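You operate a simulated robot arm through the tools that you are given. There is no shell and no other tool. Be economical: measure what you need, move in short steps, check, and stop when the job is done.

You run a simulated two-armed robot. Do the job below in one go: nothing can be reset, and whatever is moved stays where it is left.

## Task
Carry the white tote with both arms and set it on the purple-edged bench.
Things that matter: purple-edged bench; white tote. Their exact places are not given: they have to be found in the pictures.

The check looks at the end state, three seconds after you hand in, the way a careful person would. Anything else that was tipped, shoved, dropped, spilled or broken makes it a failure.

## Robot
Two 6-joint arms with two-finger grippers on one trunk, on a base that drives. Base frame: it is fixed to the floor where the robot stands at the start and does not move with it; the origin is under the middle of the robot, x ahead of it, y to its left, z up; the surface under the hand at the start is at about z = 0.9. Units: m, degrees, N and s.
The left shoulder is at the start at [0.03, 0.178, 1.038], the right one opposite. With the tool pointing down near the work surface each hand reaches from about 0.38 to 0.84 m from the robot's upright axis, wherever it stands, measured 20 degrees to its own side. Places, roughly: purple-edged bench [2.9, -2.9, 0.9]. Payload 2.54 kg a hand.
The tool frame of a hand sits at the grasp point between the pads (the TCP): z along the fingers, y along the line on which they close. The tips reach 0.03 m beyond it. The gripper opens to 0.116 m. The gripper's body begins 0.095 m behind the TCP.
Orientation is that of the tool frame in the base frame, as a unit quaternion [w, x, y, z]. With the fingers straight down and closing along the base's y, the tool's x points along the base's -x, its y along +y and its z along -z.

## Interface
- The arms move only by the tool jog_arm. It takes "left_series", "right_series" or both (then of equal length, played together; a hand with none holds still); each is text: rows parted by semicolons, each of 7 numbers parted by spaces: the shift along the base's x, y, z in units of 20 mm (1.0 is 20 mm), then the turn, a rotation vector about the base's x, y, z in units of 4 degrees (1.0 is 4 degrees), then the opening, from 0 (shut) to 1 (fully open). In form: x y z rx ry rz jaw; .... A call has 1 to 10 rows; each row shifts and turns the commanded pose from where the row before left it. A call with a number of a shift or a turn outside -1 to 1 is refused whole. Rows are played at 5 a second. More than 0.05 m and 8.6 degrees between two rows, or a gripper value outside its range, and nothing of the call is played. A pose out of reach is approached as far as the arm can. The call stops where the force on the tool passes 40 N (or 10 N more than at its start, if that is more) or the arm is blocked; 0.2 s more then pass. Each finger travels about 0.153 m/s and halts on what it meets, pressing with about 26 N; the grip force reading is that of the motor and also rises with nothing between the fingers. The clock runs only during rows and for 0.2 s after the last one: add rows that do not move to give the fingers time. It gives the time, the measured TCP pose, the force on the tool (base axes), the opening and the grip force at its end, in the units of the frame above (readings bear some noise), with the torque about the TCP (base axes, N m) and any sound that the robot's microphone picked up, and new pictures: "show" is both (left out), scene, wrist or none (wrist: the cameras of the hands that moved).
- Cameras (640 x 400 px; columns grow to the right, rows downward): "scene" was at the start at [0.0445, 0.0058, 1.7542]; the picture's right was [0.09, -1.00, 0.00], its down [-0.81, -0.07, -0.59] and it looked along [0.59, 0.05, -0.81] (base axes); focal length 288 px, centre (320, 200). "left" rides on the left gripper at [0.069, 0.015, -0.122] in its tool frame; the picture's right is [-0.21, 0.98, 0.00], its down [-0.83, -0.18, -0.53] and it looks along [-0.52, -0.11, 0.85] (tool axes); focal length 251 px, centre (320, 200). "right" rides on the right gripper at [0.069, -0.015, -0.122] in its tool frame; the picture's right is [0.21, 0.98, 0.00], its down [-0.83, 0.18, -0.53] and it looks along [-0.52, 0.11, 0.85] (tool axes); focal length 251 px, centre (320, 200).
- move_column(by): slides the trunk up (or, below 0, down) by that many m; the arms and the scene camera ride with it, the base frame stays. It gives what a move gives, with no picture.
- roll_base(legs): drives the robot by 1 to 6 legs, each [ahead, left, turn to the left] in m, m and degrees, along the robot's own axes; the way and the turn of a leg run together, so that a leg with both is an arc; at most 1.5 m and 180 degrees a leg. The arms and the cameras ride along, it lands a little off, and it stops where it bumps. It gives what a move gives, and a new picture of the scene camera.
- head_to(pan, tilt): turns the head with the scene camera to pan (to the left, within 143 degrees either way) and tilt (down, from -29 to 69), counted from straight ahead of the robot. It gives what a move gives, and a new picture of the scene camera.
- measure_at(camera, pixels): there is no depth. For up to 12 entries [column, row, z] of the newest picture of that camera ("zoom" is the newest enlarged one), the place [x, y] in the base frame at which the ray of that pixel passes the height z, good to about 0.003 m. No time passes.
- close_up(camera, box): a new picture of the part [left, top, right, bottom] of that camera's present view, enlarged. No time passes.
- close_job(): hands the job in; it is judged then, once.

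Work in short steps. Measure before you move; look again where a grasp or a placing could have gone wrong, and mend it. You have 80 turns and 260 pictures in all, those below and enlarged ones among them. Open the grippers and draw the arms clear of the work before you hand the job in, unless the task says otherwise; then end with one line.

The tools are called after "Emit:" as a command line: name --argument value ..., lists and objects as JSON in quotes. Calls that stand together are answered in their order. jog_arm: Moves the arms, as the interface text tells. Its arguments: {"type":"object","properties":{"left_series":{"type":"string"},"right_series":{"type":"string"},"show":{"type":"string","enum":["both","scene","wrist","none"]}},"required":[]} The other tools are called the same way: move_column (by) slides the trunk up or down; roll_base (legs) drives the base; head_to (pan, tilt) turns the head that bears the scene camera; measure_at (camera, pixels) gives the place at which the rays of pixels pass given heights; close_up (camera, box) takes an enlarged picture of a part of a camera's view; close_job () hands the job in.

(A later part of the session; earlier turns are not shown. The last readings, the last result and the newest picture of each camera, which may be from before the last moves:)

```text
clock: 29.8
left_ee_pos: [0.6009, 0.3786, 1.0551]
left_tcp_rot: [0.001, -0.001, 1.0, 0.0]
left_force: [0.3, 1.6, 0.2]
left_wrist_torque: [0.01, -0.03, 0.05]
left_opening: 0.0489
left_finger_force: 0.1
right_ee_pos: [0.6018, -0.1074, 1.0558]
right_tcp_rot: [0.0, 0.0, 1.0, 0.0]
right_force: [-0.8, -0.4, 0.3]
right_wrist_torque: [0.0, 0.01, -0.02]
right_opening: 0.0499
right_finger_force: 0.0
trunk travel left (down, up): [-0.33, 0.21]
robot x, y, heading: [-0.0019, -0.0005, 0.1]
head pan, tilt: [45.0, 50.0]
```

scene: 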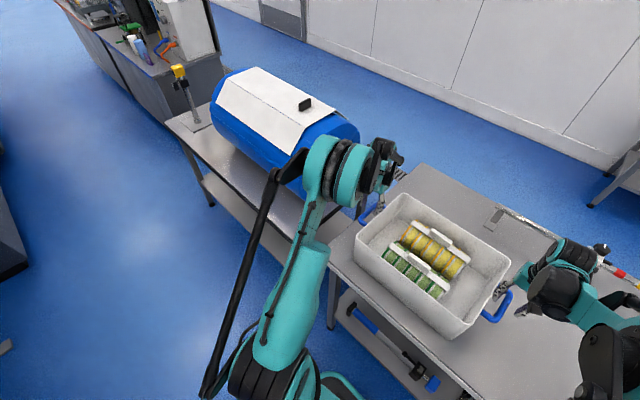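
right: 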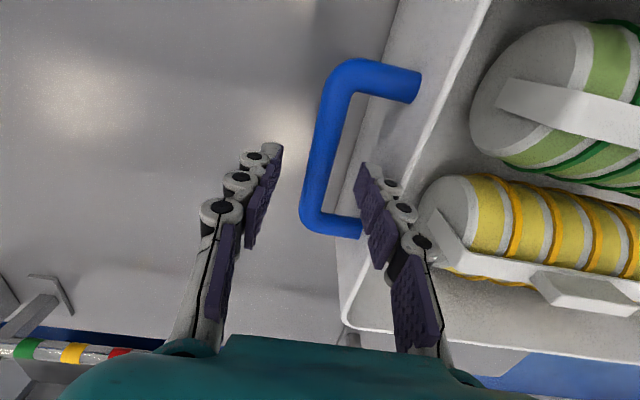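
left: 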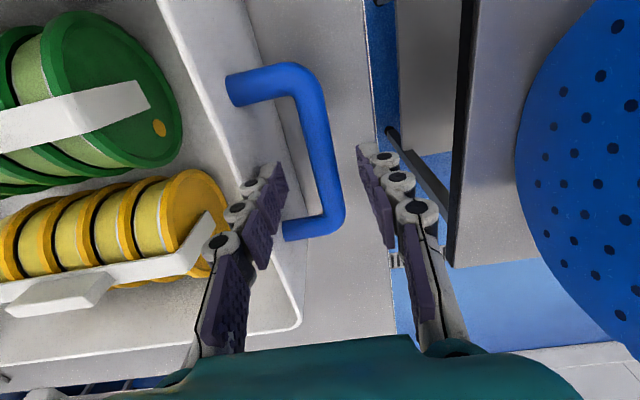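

Left inner finger brushes the rim slightly; I narrow the jaws, shift the left hand 3 mm outward and finish lowering.

Emit:
jog_arm --left_series "0 .15 0 0 0 0 .36;0 0 -.7 0 0 0 .36;0 0 -.7 0 0 0 .36;0 0 -.7 0 0 0 .36;0 0 0 0 0 0 .36" --right_series "0 0 0 0 0 0 .36;0 0 -.7 0 0 0 .36;0 0 -.7 0 0 0 .36;0 0 -.7 0 0 0 .36;0 0 0 0 0 0 .36"

```text
clock: 31.0
left_ee_pos: [0.6013, 0.3797, 1.0137]
left_tcp_rot: [-0.001, 0.001, 1.0, 0.0]
left_force: [0.3, -0.1, 0.3]
left_wrist_torque: [0.02, -0.02, 0.0]
left_opening: 0.0418
left_finger_force: 0.0
right_ee_pos: [0.6014, -0.1089, 1.0132]
right_tcp_rot: [0.0, 0.001, 1.0, 0.0]
right_force: [-0.6, -0.2, 0.1]
right_wrist_torque: [0.01, -0.04, 0.0]
right_opening: 0.0417
right_finger_force: 0.2
trunk travel left (down, up): [-0.33, 0.21]
robot x, y, heading: [-0.0001, 0.0033, 0.0]
head pan, tilt: [45.0, 50.0]
```

scene: 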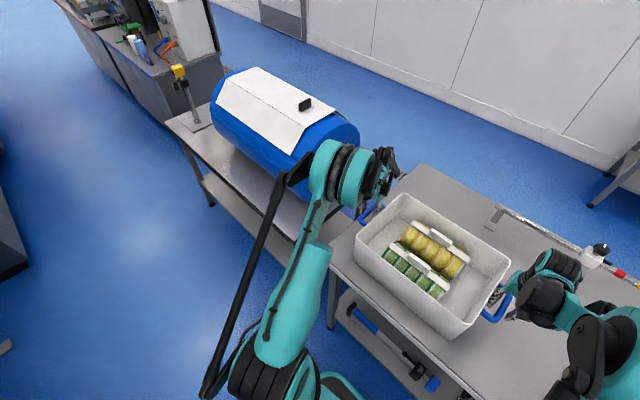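
right: 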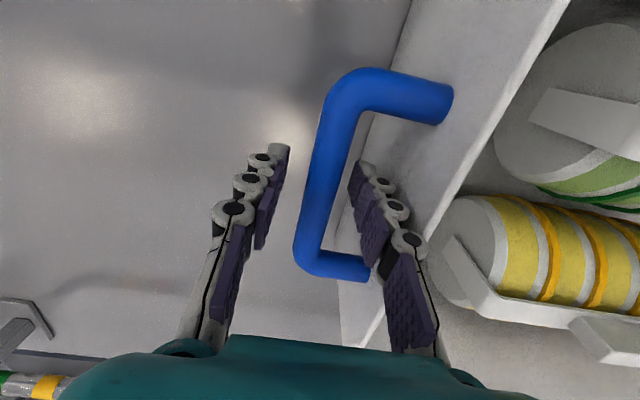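
left: 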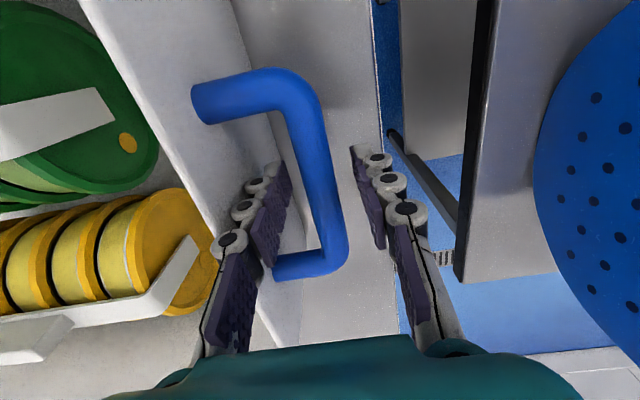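

Both bars lie well between the pads; I close both grippers.

Emit:
jog_arm --left_series "0 0 -.2 0 0 0 .36;0 0 0 0 0 0 0;0 0 0 0 0 0 0;0 0 0 0 0 0 0;0 0 0 0 0 0 0" --right_series "0 0 -.2 0 0 0 .36;0 0 0 0 0 0 0;0 0 0 0 0 0 0;0 0 0 0 0 0 0;0 0 0 0 0 0 0" --show "wrist"

```text
clock: 32.2
left_ee_pos: [0.6029, 0.38, 1.0105]
left_tcp_rot: [0.0, 0.0, 1.0, 0.0]
left_force: [1.9, -6.7, 6.7]
left_wrist_torque: [0.01, -0.08, -0.45]
left_opening: 0.016
left_finger_force: 25.6
right_ee_pos: [0.6005, -0.1067, 1.0091]
right_tcp_rot: [0.0, 0.0, 1.0, 0.0]
right_force: [2.2, 11.9, -0.5]
right_wrist_torque: [0.05, -0.21, 0.38]
right_opening: 0.0162
right_finger_force: 25.7
trunk travel left (down, up): [-0.33, 0.21]
robot x, y, heading: [-0.001, -0.0016, -0.1]
head pan, tilt: [45.0, 50.0]
```

right: 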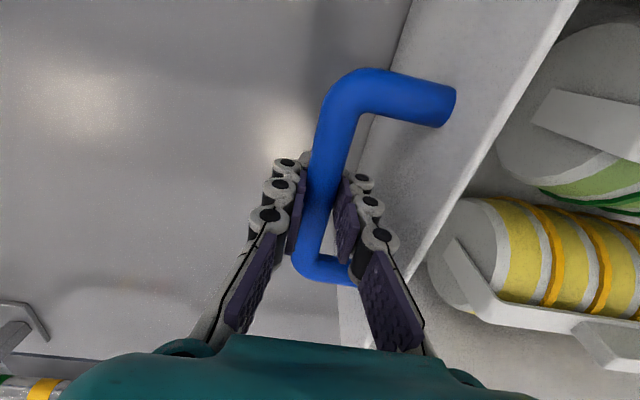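
left: 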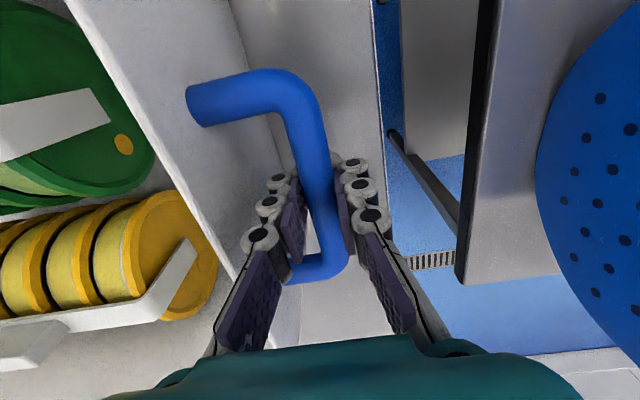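

Both hold at 16 mm. I relax the sideways strain by 1 mm each and lift slightly with the trunk.

Emit:
jog_arm --left_series "0 -.07 0 0 0 0 0;0 0 0 0 0 0 0" --right_series "0 .07 0 0 0 0 0;0 0 0 0 0 0 0" --show "none"

Emit:
move_column --by 0.03

Emit:
head_to --pan 10 --tilt 55

```text
clock: 32.8
left_ee_pos: [0.601, 0.3802, 1.0101]
left_tcp_rot: [0.0, 0.0, 1.0, 0.002]
left_force: [-0.4, 6.0, 15.8]
left_wrist_torque: [0.02, 0.21, -0.59]
left_opening: 0.0164
left_finger_force: 26.1
right_ee_pos: [0.601, -0.1071, 1.0095]
right_tcp_rot: [0.0, -0.001, 1.0, 0.0]
right_force: [5.3, 3.6, 0.0]
right_wrist_torque: [0.0, -0.37, 0.32]
right_opening: 0.0161
right_finger_force: 26.5
trunk travel left (down, up): [-0.33, 0.21]
robot x, y, heading: [-0.0027, -0.0015, -0.3]
head pan, tilt: [45.0, 50.0]
```

```text
clock: 33.5
left_ee_pos: [0.5987, 0.3774, 1.0428]
left_tcp_rot: [0.0, 0.001, 1.0, 0.001]
left_force: [1.5, 5.7, 24.8]
left_wrist_torque: [0.09, 0.42, -0.66]
left_opening: 0.0175
left_finger_force: 25.6
right_ee_pos: [0.5961, -0.1076, 1.0434]
right_tcp_rot: [0.002, 0.001, 1.0, 0.0]
right_force: [1.5, -3.6, 19.6]
right_wrist_torque: [-0.19, 0.53, 0.37]
right_opening: 0.0177
right_finger_force: 26.1
trunk travel left (down, up): [-0.36, 0.18]
robot x, y, heading: [-0.0023, -0.0039, -0.1]
head pan, tilt: [45.0, 50.0]
```

```text
clock: 34.5
left_ee_pos: [0.5996, 0.3784, 1.0405]
left_tcp_rot: [0.0, 0.0, 1.0, 0.001]
left_force: [-1.0, 9.4, 15.7]
left_wrist_torque: [0.26, 0.1, -0.6]
left_opening: 0.018
left_finger_force: 25.9
right_ee_pos: [0.5977, -0.1076, 1.0397]
right_tcp_rot: [0.001, 0.0, 1.0, -0.001]
right_force: [-2.6, -12.1, 15.8]
right_wrist_torque: [-0.33, 0.16, 0.35]
right_opening: 0.0179
right_finger_force: 26.4
trunk travel left (down, up): [-0.36, 0.18]
robot x, y, heading: [0.0018, -0.0032, -0.1]
head pan, tilt: [10.0, 55.0]
```

scene: 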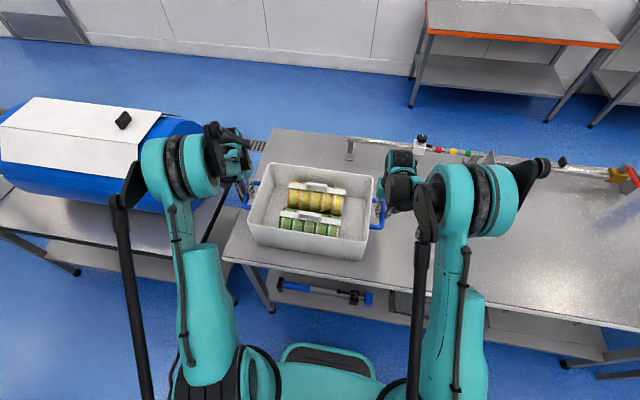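

The tote hangs level, about 16 N per hand. I raise the trunk further, then draw the tote inward and to the robot's middle.

Emit:
move_column --by 0.16

Emit:
jog_arm --left_series "-.5 -.5 0 0 0 0 0;-.6 -.7 0 0 0 0 0;-.6 -.7 0 0 0 0 0;-.6 -.7 0 0 0 0 0;-.6 -.7 0 0 0 0 0;-.6 -.7 0 0 0 0 0;-.6 -.7 0 0 0 0 0;-.6 -.7 0 0 0 0 0;-.6 -.7 0 0 0 0 0;-.3 -.7 0 0 0 0 0" --right_series "-.5 -.5 0 0 0 0 0;-.6 -.7 0 0 0 0 0;-.6 -.7 0 0 0 0 0;-.6 -.7 0 0 0 0 0;-.6 -.7 0 0 0 0 0;-.6 -.7 0 0 0 0 0;-.6 -.7 0 0 0 0 0;-.6 -.7 0 0 0 0 0;-.6 -.7 0 0 0 0 0;-.3 -.7 0 0 0 0 0" --show "both"

```text
clock: 36.4
left_ee_pos: [0.6041, 0.3792, 1.198]
left_tcp_rot: [-0.002, 0.001, 1.0, 0.0]
left_force: [-0.9, 18.1, -20.4]
left_wrist_torque: [0.42, 0.02, -0.54]
left_opening: 0.018
left_finger_force: 26.4
right_ee_pos: [0.6032, -0.1063, 1.1965]
right_tcp_rot: [-0.002, -0.001, 1.0, -0.001]
right_force: [0.5, -17.8, -20.3]
right_wrist_torque: [-0.44, 0.12, 0.32]
right_opening: 0.0178
right_finger_force: 26.2
trunk travel left (down, up): [-0.52, 0.02]
robot x, y, heading: [0.001, -0.0012, -0.2]
head pan, tilt: [10.0, 55.0]
```

```text
clock: 38.6
left_ee_pos: [0.4887, 0.2409, 1.1994]
left_tcp_rot: [-0.001, 0.001, 1.0, 0.001]
left_force: [-0.5, 19.0, -20.5]
left_wrist_torque: [0.48, 0.08, -0.45]
left_opening: 0.0176
left_finger_force: 26.5
right_ee_pos: [0.4922, -0.2452, 1.1992]
right_tcp_rot: [-0.001, 0.0, 1.0, 0.001]
right_force: [0.2, -21.1, -20.9]
right_wrist_torque: [-0.47, 0.1, 0.47]
right_opening: 0.0179
right_finger_force: 26.2
trunk travel left (down, up): [-0.52, 0.02]
robot x, y, heading: [0.0017, -0.002, 0.2]
head pan, tilt: [10.0, 55.0]
```

scene: 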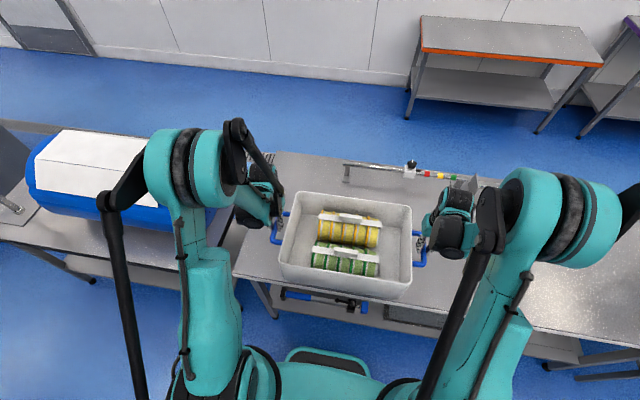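
right: 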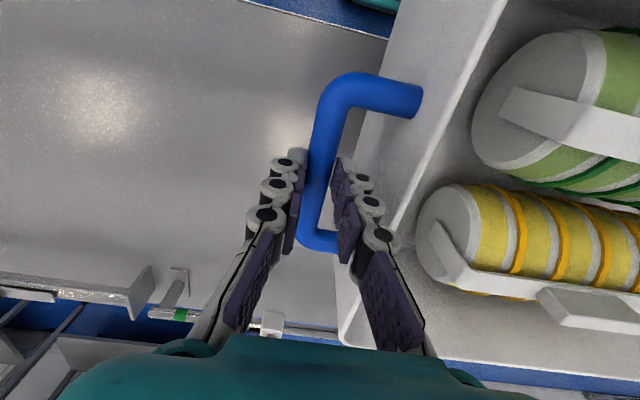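
left: 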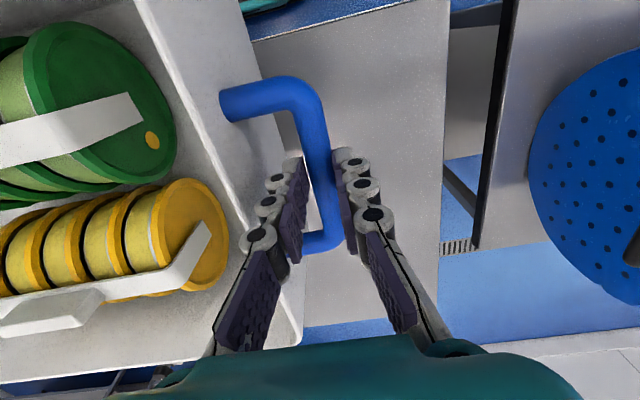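

Tote steady; hands squeeze inward by ~20 N, so I relieve by 2 mm each, then back away from the bench.

Emit:
jog_arm --left_series "0 .1 0 0 0 0 0;0 0 0 0 0 0 0" --right_series "0 -.1 0 0 0 0 0;0 0 0 0 0 0 0" --show "none"

Emit:
roll_base --legs '[[-0.3, 0, 0]]'

```text
clock: 39.2
left_ee_pos: [0.4873, 0.2426, 1.2007]
left_tcp_rot: [0.0, 0.001, 1.0, 0.0]
left_force: [-0.4, -0.7, -0.2]
left_wrist_torque: [0.02, 0.0, 0.0]
left_opening: 0.0
left_finger_force: 26.2
right_ee_pos: [0.4879, -0.2441, 1.2021]
right_tcp_rot: [0.0, 0.0, 1.0, 0.002]
right_force: [-0.2, -0.1, 0.2]
right_wrist_torque: [0.02, -0.03, -0.05]
right_opening: 0.0
right_finger_force: 26.2
trunk travel left (down, up): [-0.52, 0.02]
robot x, y, heading: [-0.0007, 0.0008, -0.3]
head pan, tilt: [10.0, 55.0]
```

```text
clock: 41.2
left_ee_pos: [0.1898, 0.2432, 1.1999]
left_tcp_rot: [0.0, 0.002, 1.0, 0.0]
left_force: [0.4, 0.7, 1.1]
left_wrist_torque: [-0.01, 0.02, 0.0]
left_opening: 0.0002
left_finger_force: 26.2
right_ee_pos: [0.188, -0.2464, 1.2003]
right_tcp_rot: [0.0, 0.002, 1.0, 0.0]
right_force: [0.3, 0.3, -0.3]
right_wrist_torque: [-0.03, 0.0, 0.03]
right_opening: 0.0001
right_finger_force: 25.9
trunk travel left (down, up): [-0.52, 0.02]
robot x, y, heading: [-0.3008, -0.0002, -0.3]
head pan, tilt: [10.0, 55.0]
```

scene: 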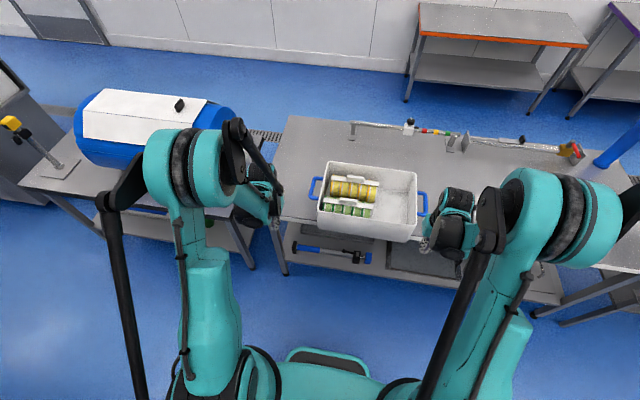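

The handles slipped out of the jaws (opening 0): the tote is back on the workbench, upright but near the front edge. I inspect it closely before regripping with tilted fingers so that the bars wedge.

Emit:
close_up --camera "scene" --box '[264, 134, 456, 254]'

Emit:
measure_at --camera "scene" --pixels '[[275, 214, 0.9], [560, 300, 0.9], [470, 278, 0.9], [319, 232, 0.9], [410, 243, 0.9], [324, 163, 1.05], [415, 172, 1.05], [410, 228, 1.05], [317, 206, 1.05], [316, 188, 1.01], [424, 203, 1.01]]'

Emit:
close_up --camera "left" --box '[0, 0, 640, 400]'

Emit:
close_up --camera "right" --box '[0, 0, 640, 400]'

```text
3.33 times, centred on (360, 194) of scene
```

zoom: 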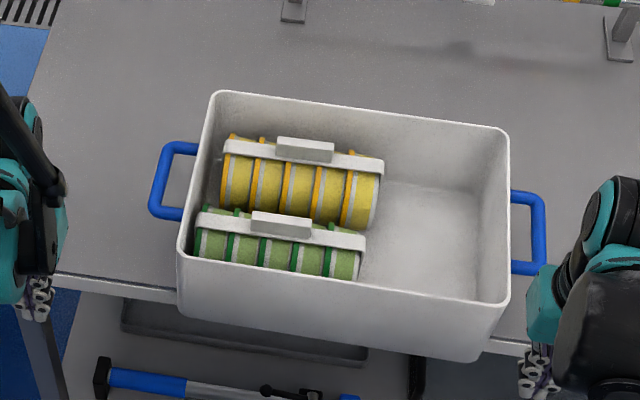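

```text
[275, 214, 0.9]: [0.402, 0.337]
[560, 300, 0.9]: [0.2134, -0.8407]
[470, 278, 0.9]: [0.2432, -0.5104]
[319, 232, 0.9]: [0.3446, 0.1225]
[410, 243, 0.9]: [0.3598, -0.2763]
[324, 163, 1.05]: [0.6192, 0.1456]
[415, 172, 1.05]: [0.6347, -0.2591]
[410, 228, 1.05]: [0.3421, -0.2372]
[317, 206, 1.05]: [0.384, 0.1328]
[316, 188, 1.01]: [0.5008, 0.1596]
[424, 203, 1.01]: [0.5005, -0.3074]
```

```text
1.00 times, centred on (320, 200) of left (not enlarged: the box is as wide or as high as the picture)
```

zoom: 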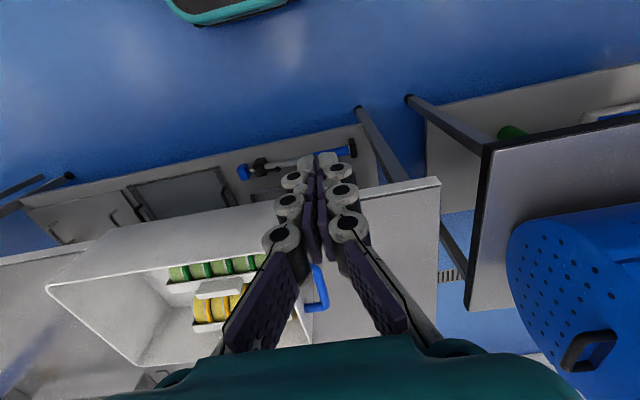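

```text
1.00 times, centred on (320, 200) of right (not enlarged: the box is as wide or as high as the picture)
```

zoom: 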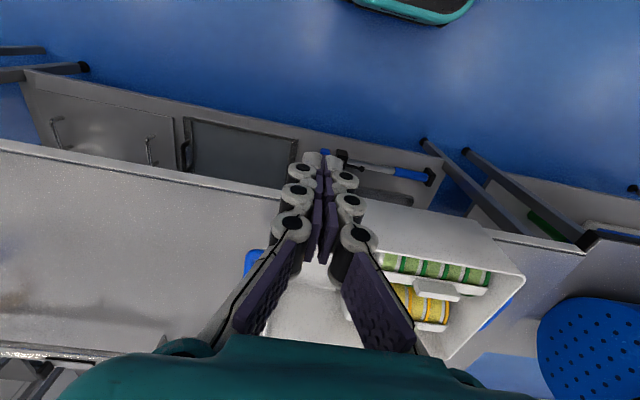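

The tote sits upright with contents intact, overhanging the edge slightly. In free space I open the jaws, spread the hands 60 mm and tilt the fingers 40° inward (left −x, right +x).

Emit:
jog_arm --left_series "0 .3 0 -1 0 0 .5;0 .3 0 -1 0 0 .5;0 .3 0 -1 0 0 .5;0 .3 0 -1 0 0 .5;0 .3 0 -1 0 0 .5;0 .3 0 -1 0 0 .5;0 .3 0 -1 0 0 .5;0 .3 0 -1 0 0 .5;0 .3 0 -1 0 0 .5;0 .3 0 -1 0 0 .5" --right_series "0 -.3 0 1 0 0 .5;0 -.3 0 1 0 0 .5;0 -.3 0 1 0 0 .5;0 -.3 0 1 0 0 .5;0 -.3 0 1 0 0 .5;0 -.3 0 1 0 0 .5;0 -.3 0 1 0 0 .5;0 -.3 0 1 0 0 .5;0 -.3 0 1 0 0 .5;0 -.3 0 1 0 0 .5"

```text
clock: 43.4
left_ee_pos: [0.189, 0.3048, 1.1998]
left_tcp_rot: [0.0, 0.002, 0.939, -0.344]
left_force: [1.1, -0.1, 0.3]
left_wrist_torque: [-0.02, -0.01, 0.0]
left_opening: 0.0583
left_finger_force: 0.0
right_ee_pos: [0.1872, -0.3057, 1.2012]
right_tcp_rot: [-0.001, 0.001, 0.94, 0.342]
right_force: [0.1, 0.3, -0.1]
right_wrist_torque: [0.01, 0.05, -0.03]
right_opening: 0.0581
right_finger_force: 0.0
trunk travel left (down, up): [-0.52, 0.02]
robot x, y, heading: [-0.3012, 0.0023, -0.0]
head pan, tilt: [10.0, 55.0]
```

scene: 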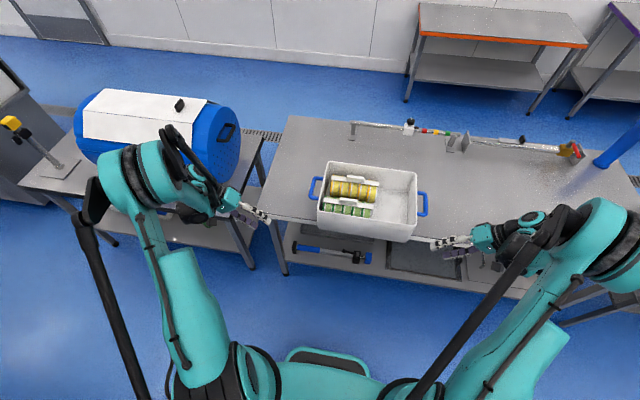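
right: 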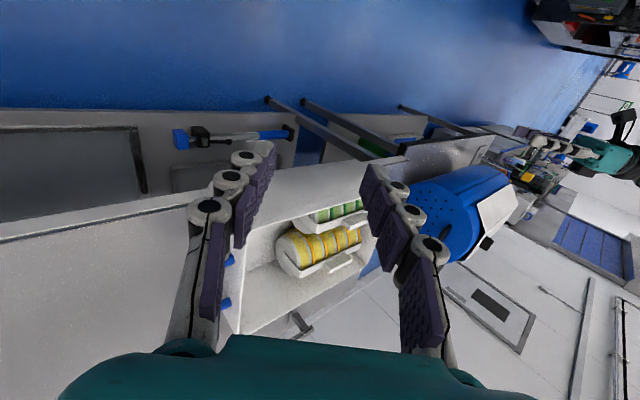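
left: 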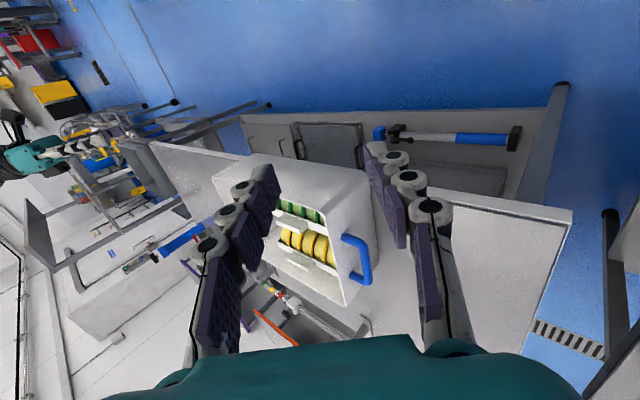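

Reach is fine with the tilt. I measure handle bars precisely now from the scene camera.

Emit:
close_up --camera "scene" --box '[290, 140, 450, 240]'

Emit:
close_up --camera "left" --box '[240, 140, 480, 290]'

```text
4.00 times, centred on (370, 190) of scene
```

zoom: 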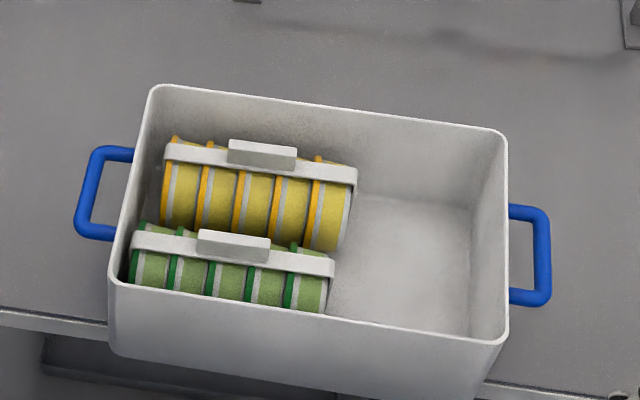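

```text
2.67 times, centred on (360, 215) of left
```

zoom: 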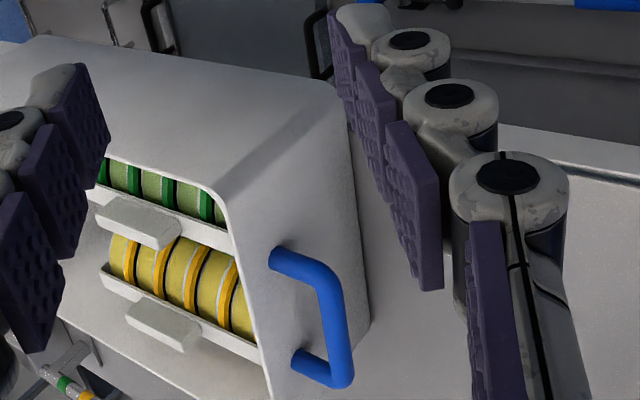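

Emit:
measure_at --camera "zoom" --pixels '[[334, 328, 0.95], [334, 328, 1.0], [334, 328, 1.05]]'

Emit:
measure_at --camera "scene" --pixels '[[315, 178.25, 1.01], [310.5, 197.5, 1.01], [426.25, 193, 1.01], [425.75, 214.5, 1.01], [312.7, 187.5, 1.0], [312.7, 187.5, 1.05], [330, 161.5, 1.06], [416, 173.5, 1.06], [415, 225, 1.06], [317, 211, 1.06]]'

Emit:
close_up --camera "right" --box '[160, 180, 400, 330]'

```text
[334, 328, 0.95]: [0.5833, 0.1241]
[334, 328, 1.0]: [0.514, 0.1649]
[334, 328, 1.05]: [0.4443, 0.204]
```

```text
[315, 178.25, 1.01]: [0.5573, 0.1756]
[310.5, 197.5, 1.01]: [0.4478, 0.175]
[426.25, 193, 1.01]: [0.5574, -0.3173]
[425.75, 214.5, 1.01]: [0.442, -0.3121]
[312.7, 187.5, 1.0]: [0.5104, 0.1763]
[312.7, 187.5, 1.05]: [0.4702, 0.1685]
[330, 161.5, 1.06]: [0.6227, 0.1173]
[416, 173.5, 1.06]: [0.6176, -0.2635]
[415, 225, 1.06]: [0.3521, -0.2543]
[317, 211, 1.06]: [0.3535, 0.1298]
```

```text
2.67 times, centred on (280, 255) of right
```

zoom: 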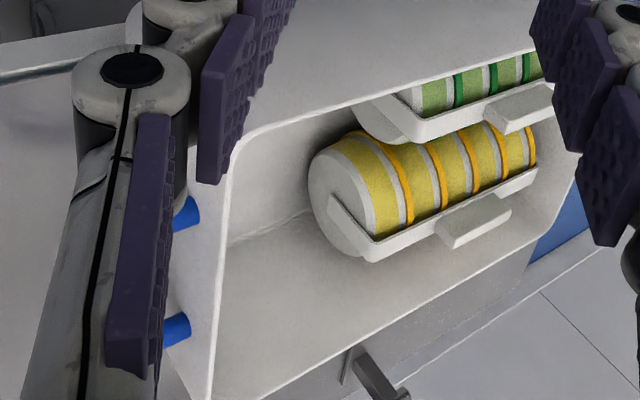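

Bars now: left (0.5025,0.175), right (0.500,-0.315), z≈1.01, tote centre (0.501,-0.070). I drive forward 0.23 and right 0.07 to face it, hands well above.

Emit:
roll_base --legs '[[0.0, -0.07, 0], [0.23, 0, 0]]'

```text
clock: 45.7
left_ee_pos: [0.4102, 0.2311, 1.1987]
left_tcp_rot: [0.001, 0.0, 0.94, -0.342]
left_force: [0.0, -0.4, -0.3]
left_wrist_torque: [0.0, 0.01, -0.02]
left_opening: 0.058
left_finger_force: 0.1
right_ee_pos: [0.4086, -0.3767, 1.2003]
right_tcp_rot: [-0.001, 0.0, 0.94, 0.342]
right_force: [-0.5, -0.5, -0.7]
right_wrist_torque: [0.03, 0.01, 0.01]
right_opening: 0.0577
right_finger_force: 0.0
trunk travel left (down, up): [-0.52, 0.02]
robot x, y, heading: [-0.0795, -0.0709, -0.2]
head pan, tilt: [10.0, 55.0]
```

scene: 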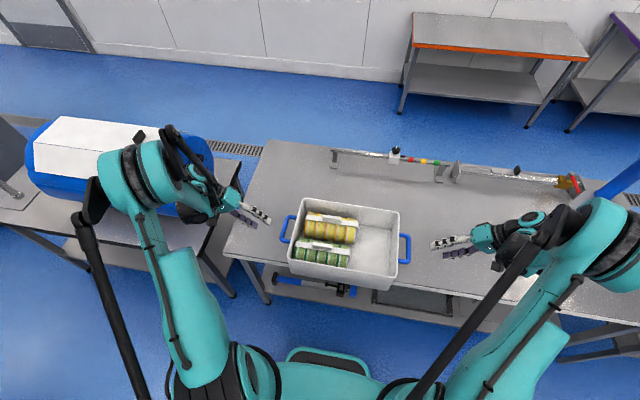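

I move both hands to the pre-grasp: over the bars' outside, z≈1.07, using arms only.

Emit:
jog_arm --left_series ".58 -.04 -.81 0 0 0 .45;.58 -.04 -.81 0 0 0 .45;.58 -.04 -.81 0 0 0 .45;.58 -.04 -.81 0 0 0 .45;.58 -.04 -.81 0 0 0 .45;.58 -.04 -.81 0 0 0 .45;.58 -.04 -.81 0 0 0 .45;.58 -.04 -.81 0 0 0 .45;0 0 0 0 0 0 .45" --right_series ".57 .07 -.81 0 0 0 .45;.57 .07 -.81 0 0 0 .45;.57 .07 -.81 0 0 0 .45;.57 .07 -.81 0 0 0 .45;.57 .07 -.81 0 0 0 .45;.57 .07 -.81 0 0 0 .45;.57 .07 -.81 0 0 0 .45;.57 .07 -.81 0 0 0 .45;0 0 0 0 0 0 .45"

```text
clock: 47.7
left_ee_pos: [0.5034, 0.2278, 1.0684]
left_tcp_rot: [0.002, 0.001, 0.94, -0.342]
left_force: [1.1, -0.3, -0.1]
left_wrist_torque: [-0.05, -0.02, -0.03]
left_opening: 0.0522
left_finger_force: 0.0
right_ee_pos: [0.5013, -0.3645, 1.0706]
right_tcp_rot: [-0.001, 0.0, 0.94, 0.342]
right_force: [-0.8, 0.0, -0.9]
right_wrist_torque: [0.0, -0.04, -0.05]
right_opening: 0.052
right_finger_force: 0.1
trunk travel left (down, up): [-0.52, 0.02]
robot x, y, heading: [-0.0801, -0.0705, -0.1]
head pan, tilt: [10.0, 55.0]
```

scene: 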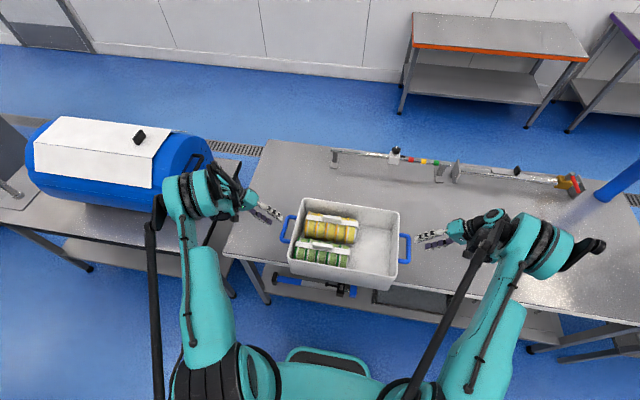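
right: 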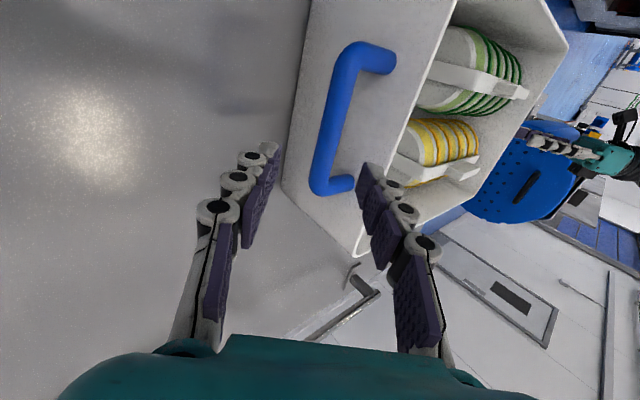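
left: 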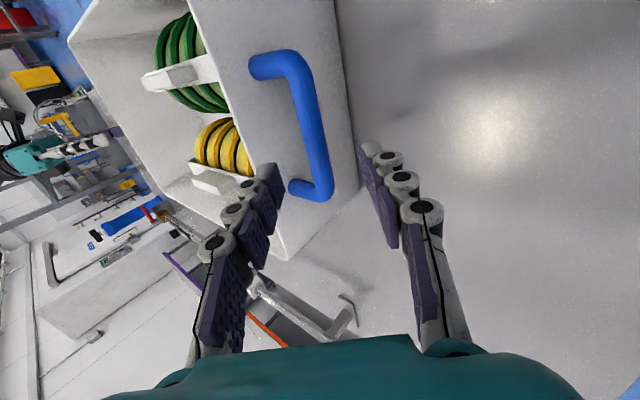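

Alignment looks right; I slide two-thirds of the way along the finger direction.

Emit:
jog_arm --left_series "0 -.46 -.51 0 0 0 .4;0 -.46 -.51 0 0 0 .4;0 -.46 -.51 0 0 0 .4;0 -.46 -.51 0 0 0 .4;0 0 0 0 0 0 .4" --right_series "0 .44 -.53 0 0 0 .4;0 .44 -.53 0 0 0 .4;0 .44 -.53 0 0 0 .4;0 .44 -.53 0 0 0 .4;0 0 0 0 0 0 .4" --show "wrist"

```text
clock: 48.9
left_ee_pos: [0.5016, 0.1887, 1.0316]
left_tcp_rot: [0.001, 0.001, 0.94, -0.341]
left_force: [-0.2, -0.1, 0.0]
left_wrist_torque: [0.01, -0.03, 0.0]
left_opening: 0.0465
left_finger_force: 0.0
left hand out of reach, approached as far as the arm can: row 4
right_ee_pos: [0.5, -0.3297, 1.0312]
right_tcp_rot: [-0.001, 0.002, 0.94, 0.341]
right_force: [0.0, -0.5, -0.8]
right_wrist_torque: [-0.01, -0.01, 0.01]
right_opening: 0.0464
right_finger_force: 0.0
right hand out of reach, approached as far as the arm can: row 4
trunk travel left (down, up): [-0.52, 0.02]
robot x, y, heading: [-0.0795, -0.0721, -0.1]
head pan, tilt: [10.0, 55.0]
```

right: 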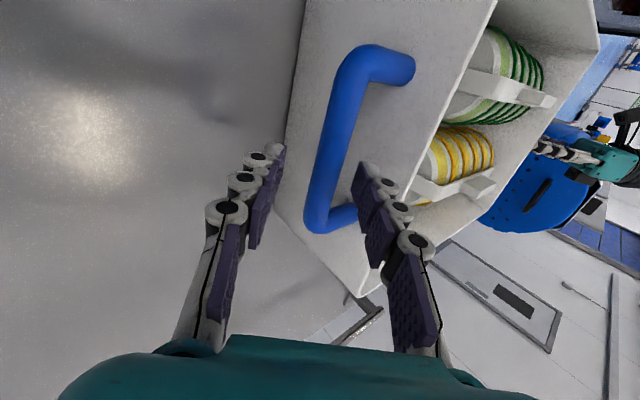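
left: 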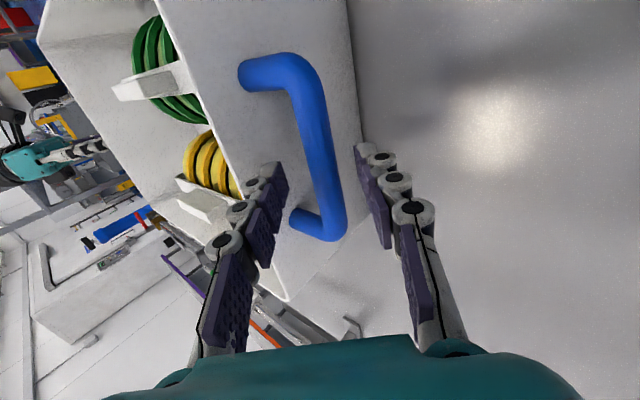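

The arms hit their reach limit, so I back off, raise hands 0.12 and lower the trunk 0.12 to regain range.

Emit:
jog_arm --left_series "0 .46 .51 0 0 0 .4;0 .46 .51 0 0 0 .4;0 .46 .51 0 0 0 .4;0 .46 .51 0 0 0 .4;0 0 1 0 0 0 .4;0 0 1 0 0 0 .4;0 0 1 0 0 0 .4;0 0 1 0 0 0 .4;0 0 1 0 0 0 .4;0 0 1 0 0 0 .4" --right_series "0 -.44 .53 0 0 0 .4;0 -.44 .53 0 0 0 .4;0 -.44 .53 0 0 0 .4;0 -.44 .53 0 0 0 .4;0 0 1 0 0 0 .4;0 0 1 0 0 0 .4;0 0 1 0 0 0 .4;0 0 1 0 0 0 .4;0 0 1 0 0 0 .4;0 0 1 0 0 0 .4" --show "none"

Emit:
move_column --by -0.12

Emit:
jog_arm --left_series "0 0 0 0 0 0 .4" --right_series "0 0 0 0 0 0 .4" --show "scene"

```text
clock: 51.1
left_ee_pos: [0.5005, 0.2272, 1.1917]
left_tcp_rot: [0.0, 0.0, 0.94, -0.342]
left_force: [-0.1, -0.4, 0.2]
left_wrist_torque: [0.0, -0.04, 0.03]
left_opening: 0.0466
left_finger_force: 0.0
right_ee_pos: [0.4984, -0.365, 1.1959]
right_tcp_rot: [0.0, 0.0, 0.94, 0.342]
right_force: [-0.1, -0.1, -0.2]
right_wrist_torque: [-0.03, -0.02, -0.01]
right_opening: 0.0465
right_finger_force: 0.1
trunk travel left (down, up): [-0.52, 0.02]
robot x, y, heading: [-0.0792, -0.0732, -0.2]
head pan, tilt: [10.0, 55.0]
```

```text
clock: 52.6
left_ee_pos: [0.5013, 0.2277, 1.0726]
left_tcp_rot: [0.001, 0.0, 0.94, -0.342]
left_force: [0.2, -0.6, -0.1]
left_wrist_torque: [0.01, 0.03, -0.01]
left_opening: 0.0464
left_finger_force: 0.1
right_ee_pos: [0.4988, -0.3637, 1.0758]
right_tcp_rot: [-0.001, 0.001, 0.94, 0.342]
right_force: [0.3, -0.3, 0.0]
right_wrist_torque: [0.02, 0.02, 0.01]
right_opening: 0.0464
right_finger_force: 0.1
trunk travel left (down, up): [-0.4, 0.14]
robot x, y, heading: [-0.0801, -0.0748, -0.0]
head pan, tilt: [10.0, 55.0]
```

```text
clock: 53.0
left_ee_pos: [0.501, 0.2267, 1.0714]
left_tcp_rot: [0.002, 0.001, 0.94, -0.342]
left_force: [-0.1, 0.2, 0.5]
left_wrist_torque: [0.02, -0.01, 0.0]
left_opening: 0.0464
left_finger_force: 0.1
right_ee_pos: [0.5001, -0.3636, 1.0754]
right_tcp_rot: [-0.001, 0.001, 0.94, 0.342]
right_force: [-0.6, 0.0, -0.3]
right_wrist_torque: [-0.01, -0.01, -0.03]
right_opening: 0.0465
right_finger_force: 0.1
trunk travel left (down, up): [-0.4, 0.14]
robot x, y, heading: [-0.0812, -0.0694, 0.0]
head pan, tilt: [10.0, 55.0]
```

scene: 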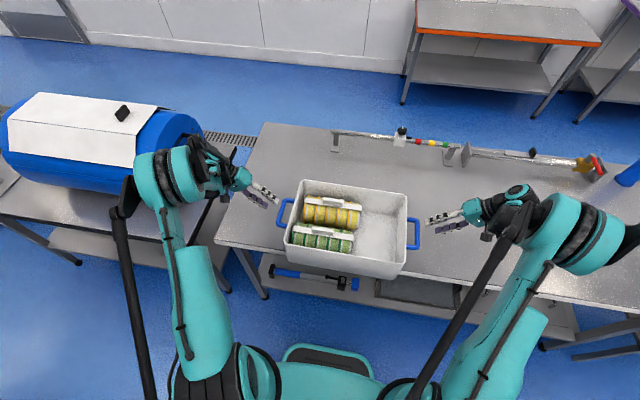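

Now slide fully along the finger direction onto the bars.

Emit:
jog_arm --left_series "0 -.43 -.51 0 0 0 .4;0 -.43 -.51 0 0 0 .4;0 -.43 -.51 0 0 0 .4;0 -.43 -.51 0 0 0 .4;0 -.43 -.51 0 0 0 .4;0 -.43 -.51 0 0 0 .4;0 0 0 0 0 0 .4" --right_series "0 .41 -.545 0 0 0 .4;0 .41 -.545 0 0 0 .4;0 .41 -.545 0 0 0 .4;0 .41 -.545 0 0 0 .4;0 .41 -.545 0 0 0 .4;0 .41 -.545 0 0 0 .4;0 0 0 0 0 0 .4"

```text
clock: 54.6
left_ee_pos: [0.4986, 0.1741, 1.0098]
left_tcp_rot: [0.0, 0.0, 0.94, -0.342]
left_force: [-0.1, 1.1, -0.1]
left_wrist_torque: [0.0, -0.02, 0.03]
left_opening: 0.0467
left_finger_force: 0.1
right_ee_pos: [0.4995, -0.3167, 1.0116]
right_tcp_rot: [0.0, 0.001, 0.939, 0.343]
right_force: [-1.1, 0.5, -0.3]
right_wrist_torque: [-0.01, 0.03, -0.03]
right_opening: 0.0464
right_finger_force: 0.0
trunk travel left (down, up): [-0.4, 0.14]
robot x, y, heading: [-0.078, -0.0731, -0.1]
head pan, tilt: [10.0, 55.0]
```

scene: 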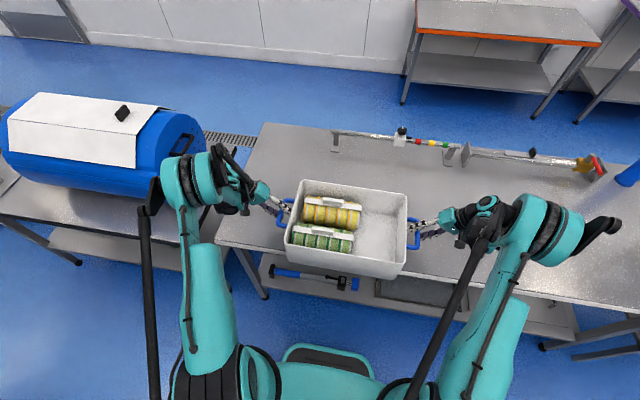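
right: 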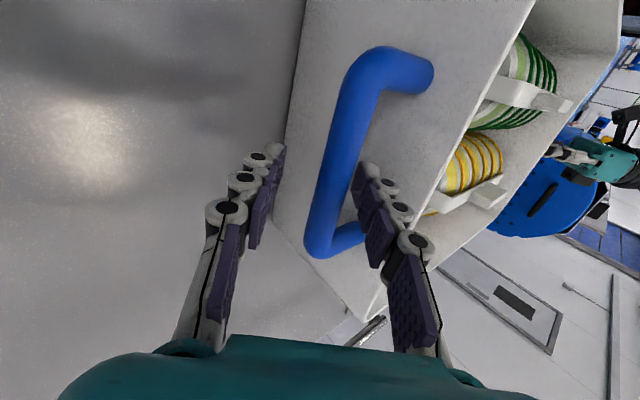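
left: 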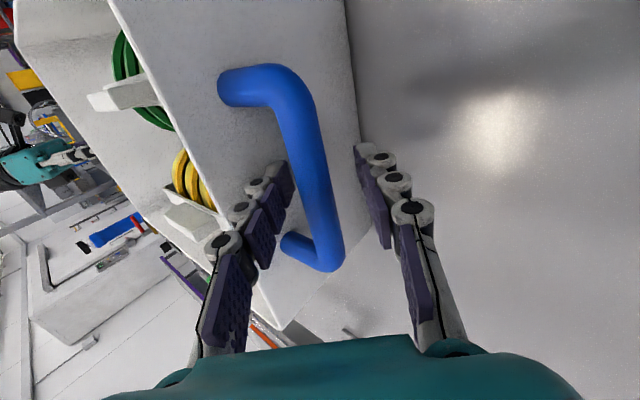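

Bars are between the pads; close.

Emit:
jog_arm --left_series "0 -.05 -.05 0 0 0 .3;0 0 0 0 0 0 0;0 0 0 0 0 0 0;0 0 0 0 0 0 0;0 0 0 0 0 0 0" --right_series "0 .05 -.05 0 0 0 .3;0 0 0 0 0 0 0;0 0 0 0 0 0 0;0 0 0 0 0 0 0;0 0 0 0 0 0 0" --show "wrist"

```text
clock: 55.4
left_ee_pos: [0.4998, 0.1722, 1.01]
left_tcp_rot: [0.002, 0.003, 0.939, -0.344]
left_force: [1.7, 2.8, 6.3]
left_wrist_torque: [0.16, 0.01, -0.62]
left_opening: 0.0164
left_finger_force: 25.6
right_ee_pos: [0.5009, -0.3081, 1.0126]
right_tcp_rot: [0.0, -0.002, 0.938, 0.347]
right_force: [-0.5, 2.8, 11.0]
right_wrist_torque: [-0.03, 0.13, -0.19]
right_opening: 0.0163
right_finger_force: 26.2
trunk travel left (down, up): [-0.4, 0.14]
robot x, y, heading: [-0.0795, -0.0723, -0.1]
head pan, tilt: [10.0, 55.0]
stopped in row 3 (right hand): the force on the tool passed its limit at 44 N (the readings are from after the stop); the commanded pose is now the measured one
```

right: 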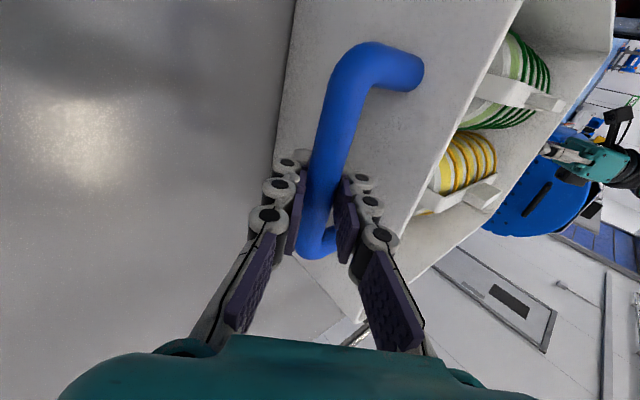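
left: 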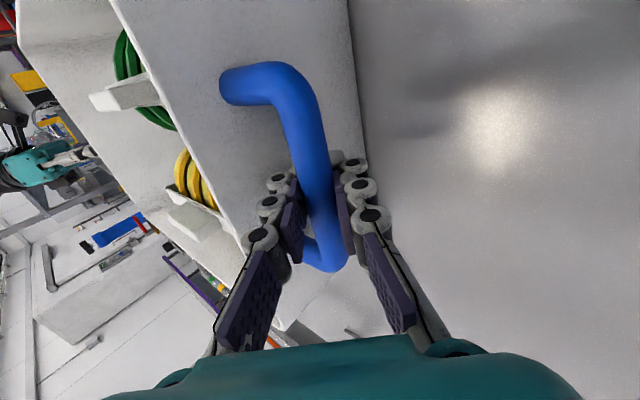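

Both grip 16 mm bars, strain relaxed. I lift 0.04 with the trunk and check for slip.

Emit:
move_column --by 0.04

Emit:
jog_arm --left_series "0 0 0 0 0 0 0;0 0 0 0 0 0 0;0 0 0 0 0 0 0;0 0 0 0 0 0 0;0 0 0 0 0 0 0" --right_series "0 0 0 0 0 0 0;0 0 0 0 0 0 0;0 0 0 0 0 0 0;0 0 0 0 0 0 0;0 0 0 0 0 0 0"

```text
clock: 56.2
left_ee_pos: [0.5048, 0.1729, 1.0464]
left_tcp_rot: [0.0, 0.001, 0.939, -0.343]
left_force: [-0.1, -0.7, -25.8]
left_wrist_torque: [-0.16, -0.22, -0.46]
left_opening: 0.0162
left_finger_force: 25.5
right_ee_pos: [0.5044, -0.3105, 1.0484]
right_tcp_rot: [-0.002, -0.001, 0.938, 0.346]
right_force: [1.2, -0.1, -17.0]
right_wrist_torque: [0.05, 0.04, -0.11]
right_opening: 0.0162
right_finger_force: 25.9
trunk travel left (down, up): [-0.44, 0.1]
robot x, y, heading: [-0.0797, -0.0676, -0.2]
head pan, tilt: [10.0, 55.0]
```

```text
clock: 57.4
left_ee_pos: [0.5045, 0.1728, 1.0476]
left_tcp_rot: [0.001, 0.002, 0.939, -0.344]
left_force: [-0.8, 6.2, -25.0]
left_wrist_torque: [-0.13, -0.26, -0.39]
left_opening: 0.0162
left_finger_force: 26.1
right_ee_pos: [0.5036, -0.3099, 1.0501]
right_tcp_rot: [-0.003, -0.002, 0.939, 0.345]
right_force: [1.6, -6.4, -16.2]
right_wrist_torque: [0.02, 0.02, -0.24]
right_opening: 0.0166
right_finger_force: 25.8
trunk travel left (down, up): [-0.44, 0.1]
robot x, y, heading: [-0.0795, -0.0744, 0.2]
head pan, tilt: [10.0, 55.0]
```

scene: 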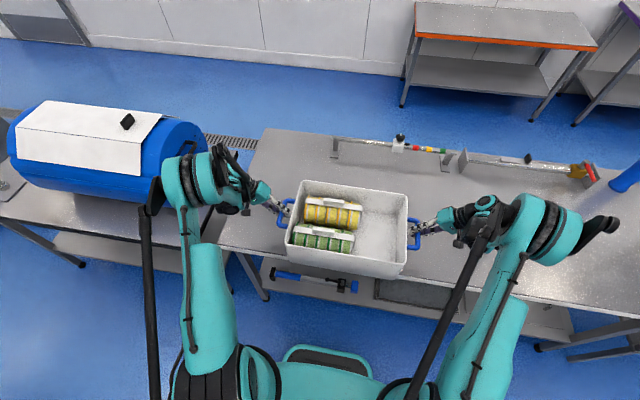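
right: 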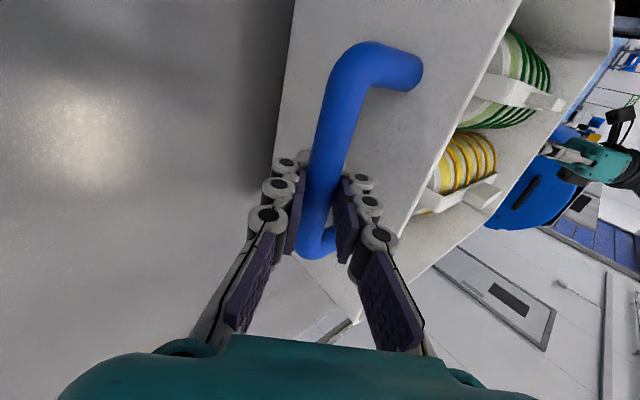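
left: 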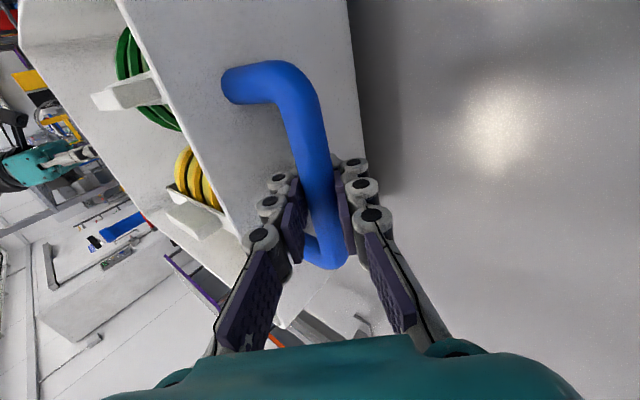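

The grip is now stable (16 mm, no slip). I lift 0.09 more, back off and measure how wide the elbows stick out.

Emit:
move_column --by 0.09

Emit:
roll_base --legs '[[-0.2, 0, 0]]'

Emit:
measure_at --camera "scene" --pixels '[[620, 222, 1.3], [620, 222, 1.5], [580, 235, 1.3], [580, 235, 1.5], [160, 190, 1.3], [160, 190, 1.5], [140, 215, 1.3]]'

```text
clock: 58.6
left_ee_pos: [0.5028, 0.1733, 1.1366]
left_tcp_rot: [0.0, 0.002, 0.939, -0.343]
left_force: [-0.6, 9.9, -25.2]
left_wrist_torque: [-0.19, -0.37, -0.3]
left_opening: 0.0161
left_finger_force: 25.5
right_ee_pos: [0.5035, -0.3094, 1.1397]
right_tcp_rot: [-0.002, -0.001, 0.939, 0.345]
right_force: [0.0, -9.9, -15.5]
right_wrist_torque: [0.06, 0.15, -0.09]
right_opening: 0.0163
right_finger_force: 26.1
trunk travel left (down, up): [-0.53, 0.01]
robot x, y, heading: [-0.0767, -0.0728, -0.1]
head pan, tilt: [10.0, 55.0]
```

```text
clock: 60.2
left_ee_pos: [0.3014, 0.1738, 1.1369]
left_tcp_rot: [0.001, 0.0, 0.939, -0.343]
left_force: [-0.4, 11.5, -24.7]
left_wrist_torque: [-0.11, -0.36, -0.21]
left_opening: 0.0163
left_finger_force: 26.2
right_ee_pos: [0.3042, -0.3074, 1.1399]
right_tcp_rot: [-0.002, -0.003, 0.938, 0.346]
right_force: [1.0, -10.5, -16.3]
right_wrist_torque: [0.06, 0.16, -0.11]
right_opening: 0.0162
right_finger_force: 26.0
trunk travel left (down, up): [-0.53, 0.01]
robot x, y, heading: [-0.2791, -0.0704, 0.1]
head pan, tilt: [10.0, 55.0]
```

scene: 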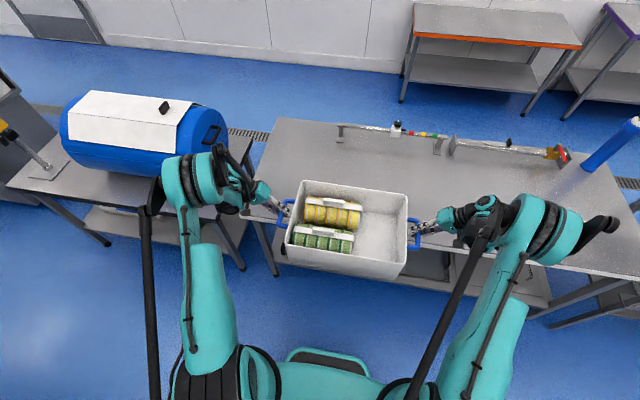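

```text
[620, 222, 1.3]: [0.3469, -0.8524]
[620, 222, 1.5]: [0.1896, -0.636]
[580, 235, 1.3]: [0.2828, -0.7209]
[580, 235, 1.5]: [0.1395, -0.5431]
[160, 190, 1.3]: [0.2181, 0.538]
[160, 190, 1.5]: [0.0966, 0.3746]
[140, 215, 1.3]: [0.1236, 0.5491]
```

Secure. I turn left 45° in place and look.

Emit:
roll_base --legs '[[0, 0, 45]]'

```text
clock: 62.8
left_ee_pos: [-0.0576, 0.5189, 1.1364]
left_tcp_rot: [0.135, -0.37, 0.864, -0.315]
left_force: [-1.9, 0.7, -24.2]
left_wrist_torque: [0.14, -0.29, -0.43]
left_opening: 0.0164
left_finger_force: 26.2
right_ee_pos: [0.2927, 0.1867, 1.1409]
right_tcp_rot: [-0.138, -0.371, 0.862, 0.317]
right_force: [2.6, -1.7, -17.1]
right_wrist_torque: [-0.06, 0.08, -0.11]
right_opening: 0.0162
right_finger_force: 25.9
trunk travel left (down, up): [-0.53, 0.01]
robot x, y, heading: [-0.2809, -0.0725, 46.7]
head pan, tilt: [10.0, 55.0]
```

scene: 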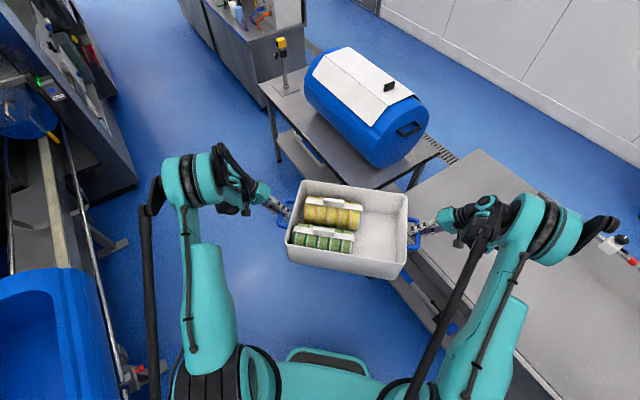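

Clear on all sides, still holding; I complete the turn to heading 90.

Emit:
roll_base --legs '[[0, 0, 43.3]]'

Emit:
head_to --pan 0 --tilt 35

```text
clock: 65.2
left_ee_pos: [-0.5377, 0.5061, 1.1365]
left_tcp_rot: [-0.246, 0.671, -0.658, 0.24]
left_force: [0.3, -1.4, -24.3]
left_wrist_torque: [0.28, -0.09, -0.44]
left_opening: 0.0164
left_finger_force: 26.1
right_ee_pos: [-0.0551, 0.5155, 1.1406]
right_tcp_rot: [0.248, 0.672, -0.655, -0.24]
right_force: [-0.1, 1.8, -17.0]
right_wrist_torque: [-0.02, 0.02, -0.12]
right_opening: 0.0161
right_finger_force: 26.5
trunk travel left (down, up): [-0.53, 0.01]
robot x, y, heading: [-0.2774, -0.0708, 91.2]
head pan, tilt: [10.0, 55.0]
```

scene: 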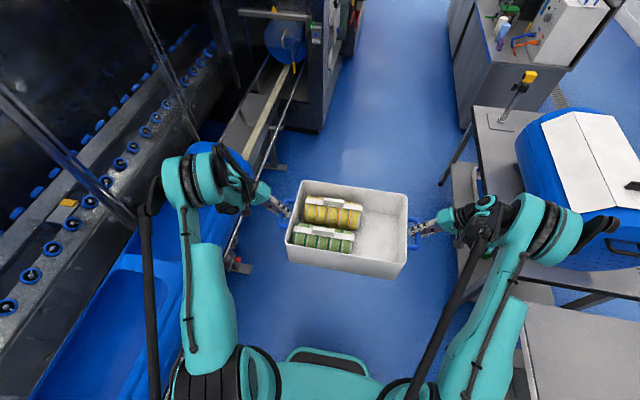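

```text
clock: 66.0
left_ee_pos: [-0.5373, 0.5055, 1.1363]
left_tcp_rot: [-0.246, 0.67, -0.658, 0.24]
left_force: [3.7, -0.8, -24.6]
left_wrist_torque: [0.32, 0.0, -0.43]
left_opening: 0.0164
left_finger_force: 26.2
right_ee_pos: [-0.0544, 0.515, 1.1387]
right_tcp_rot: [0.248, 0.671, -0.656, -0.239]
right_force: [-4.9, 1.9, -16.9]
right_wrist_torque: [-0.12, 0.0, -0.02]
right_opening: 0.0165
right_finger_force: 26.1
trunk travel left (down, up): [-0.53, 0.01]
robot x, y, heading: [-0.2816, -0.0714, 91.1]
head pan, tilt: [0.0, 35.0]
```

scene: 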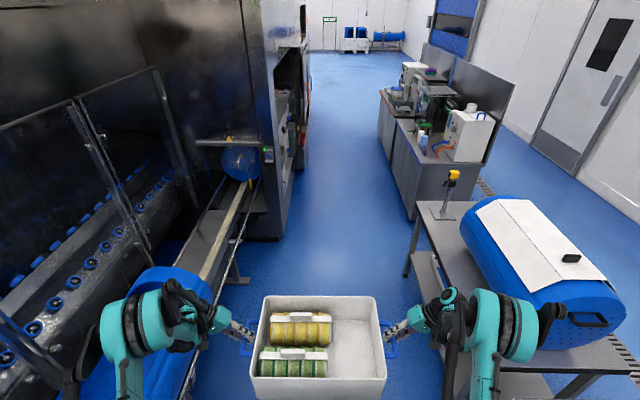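

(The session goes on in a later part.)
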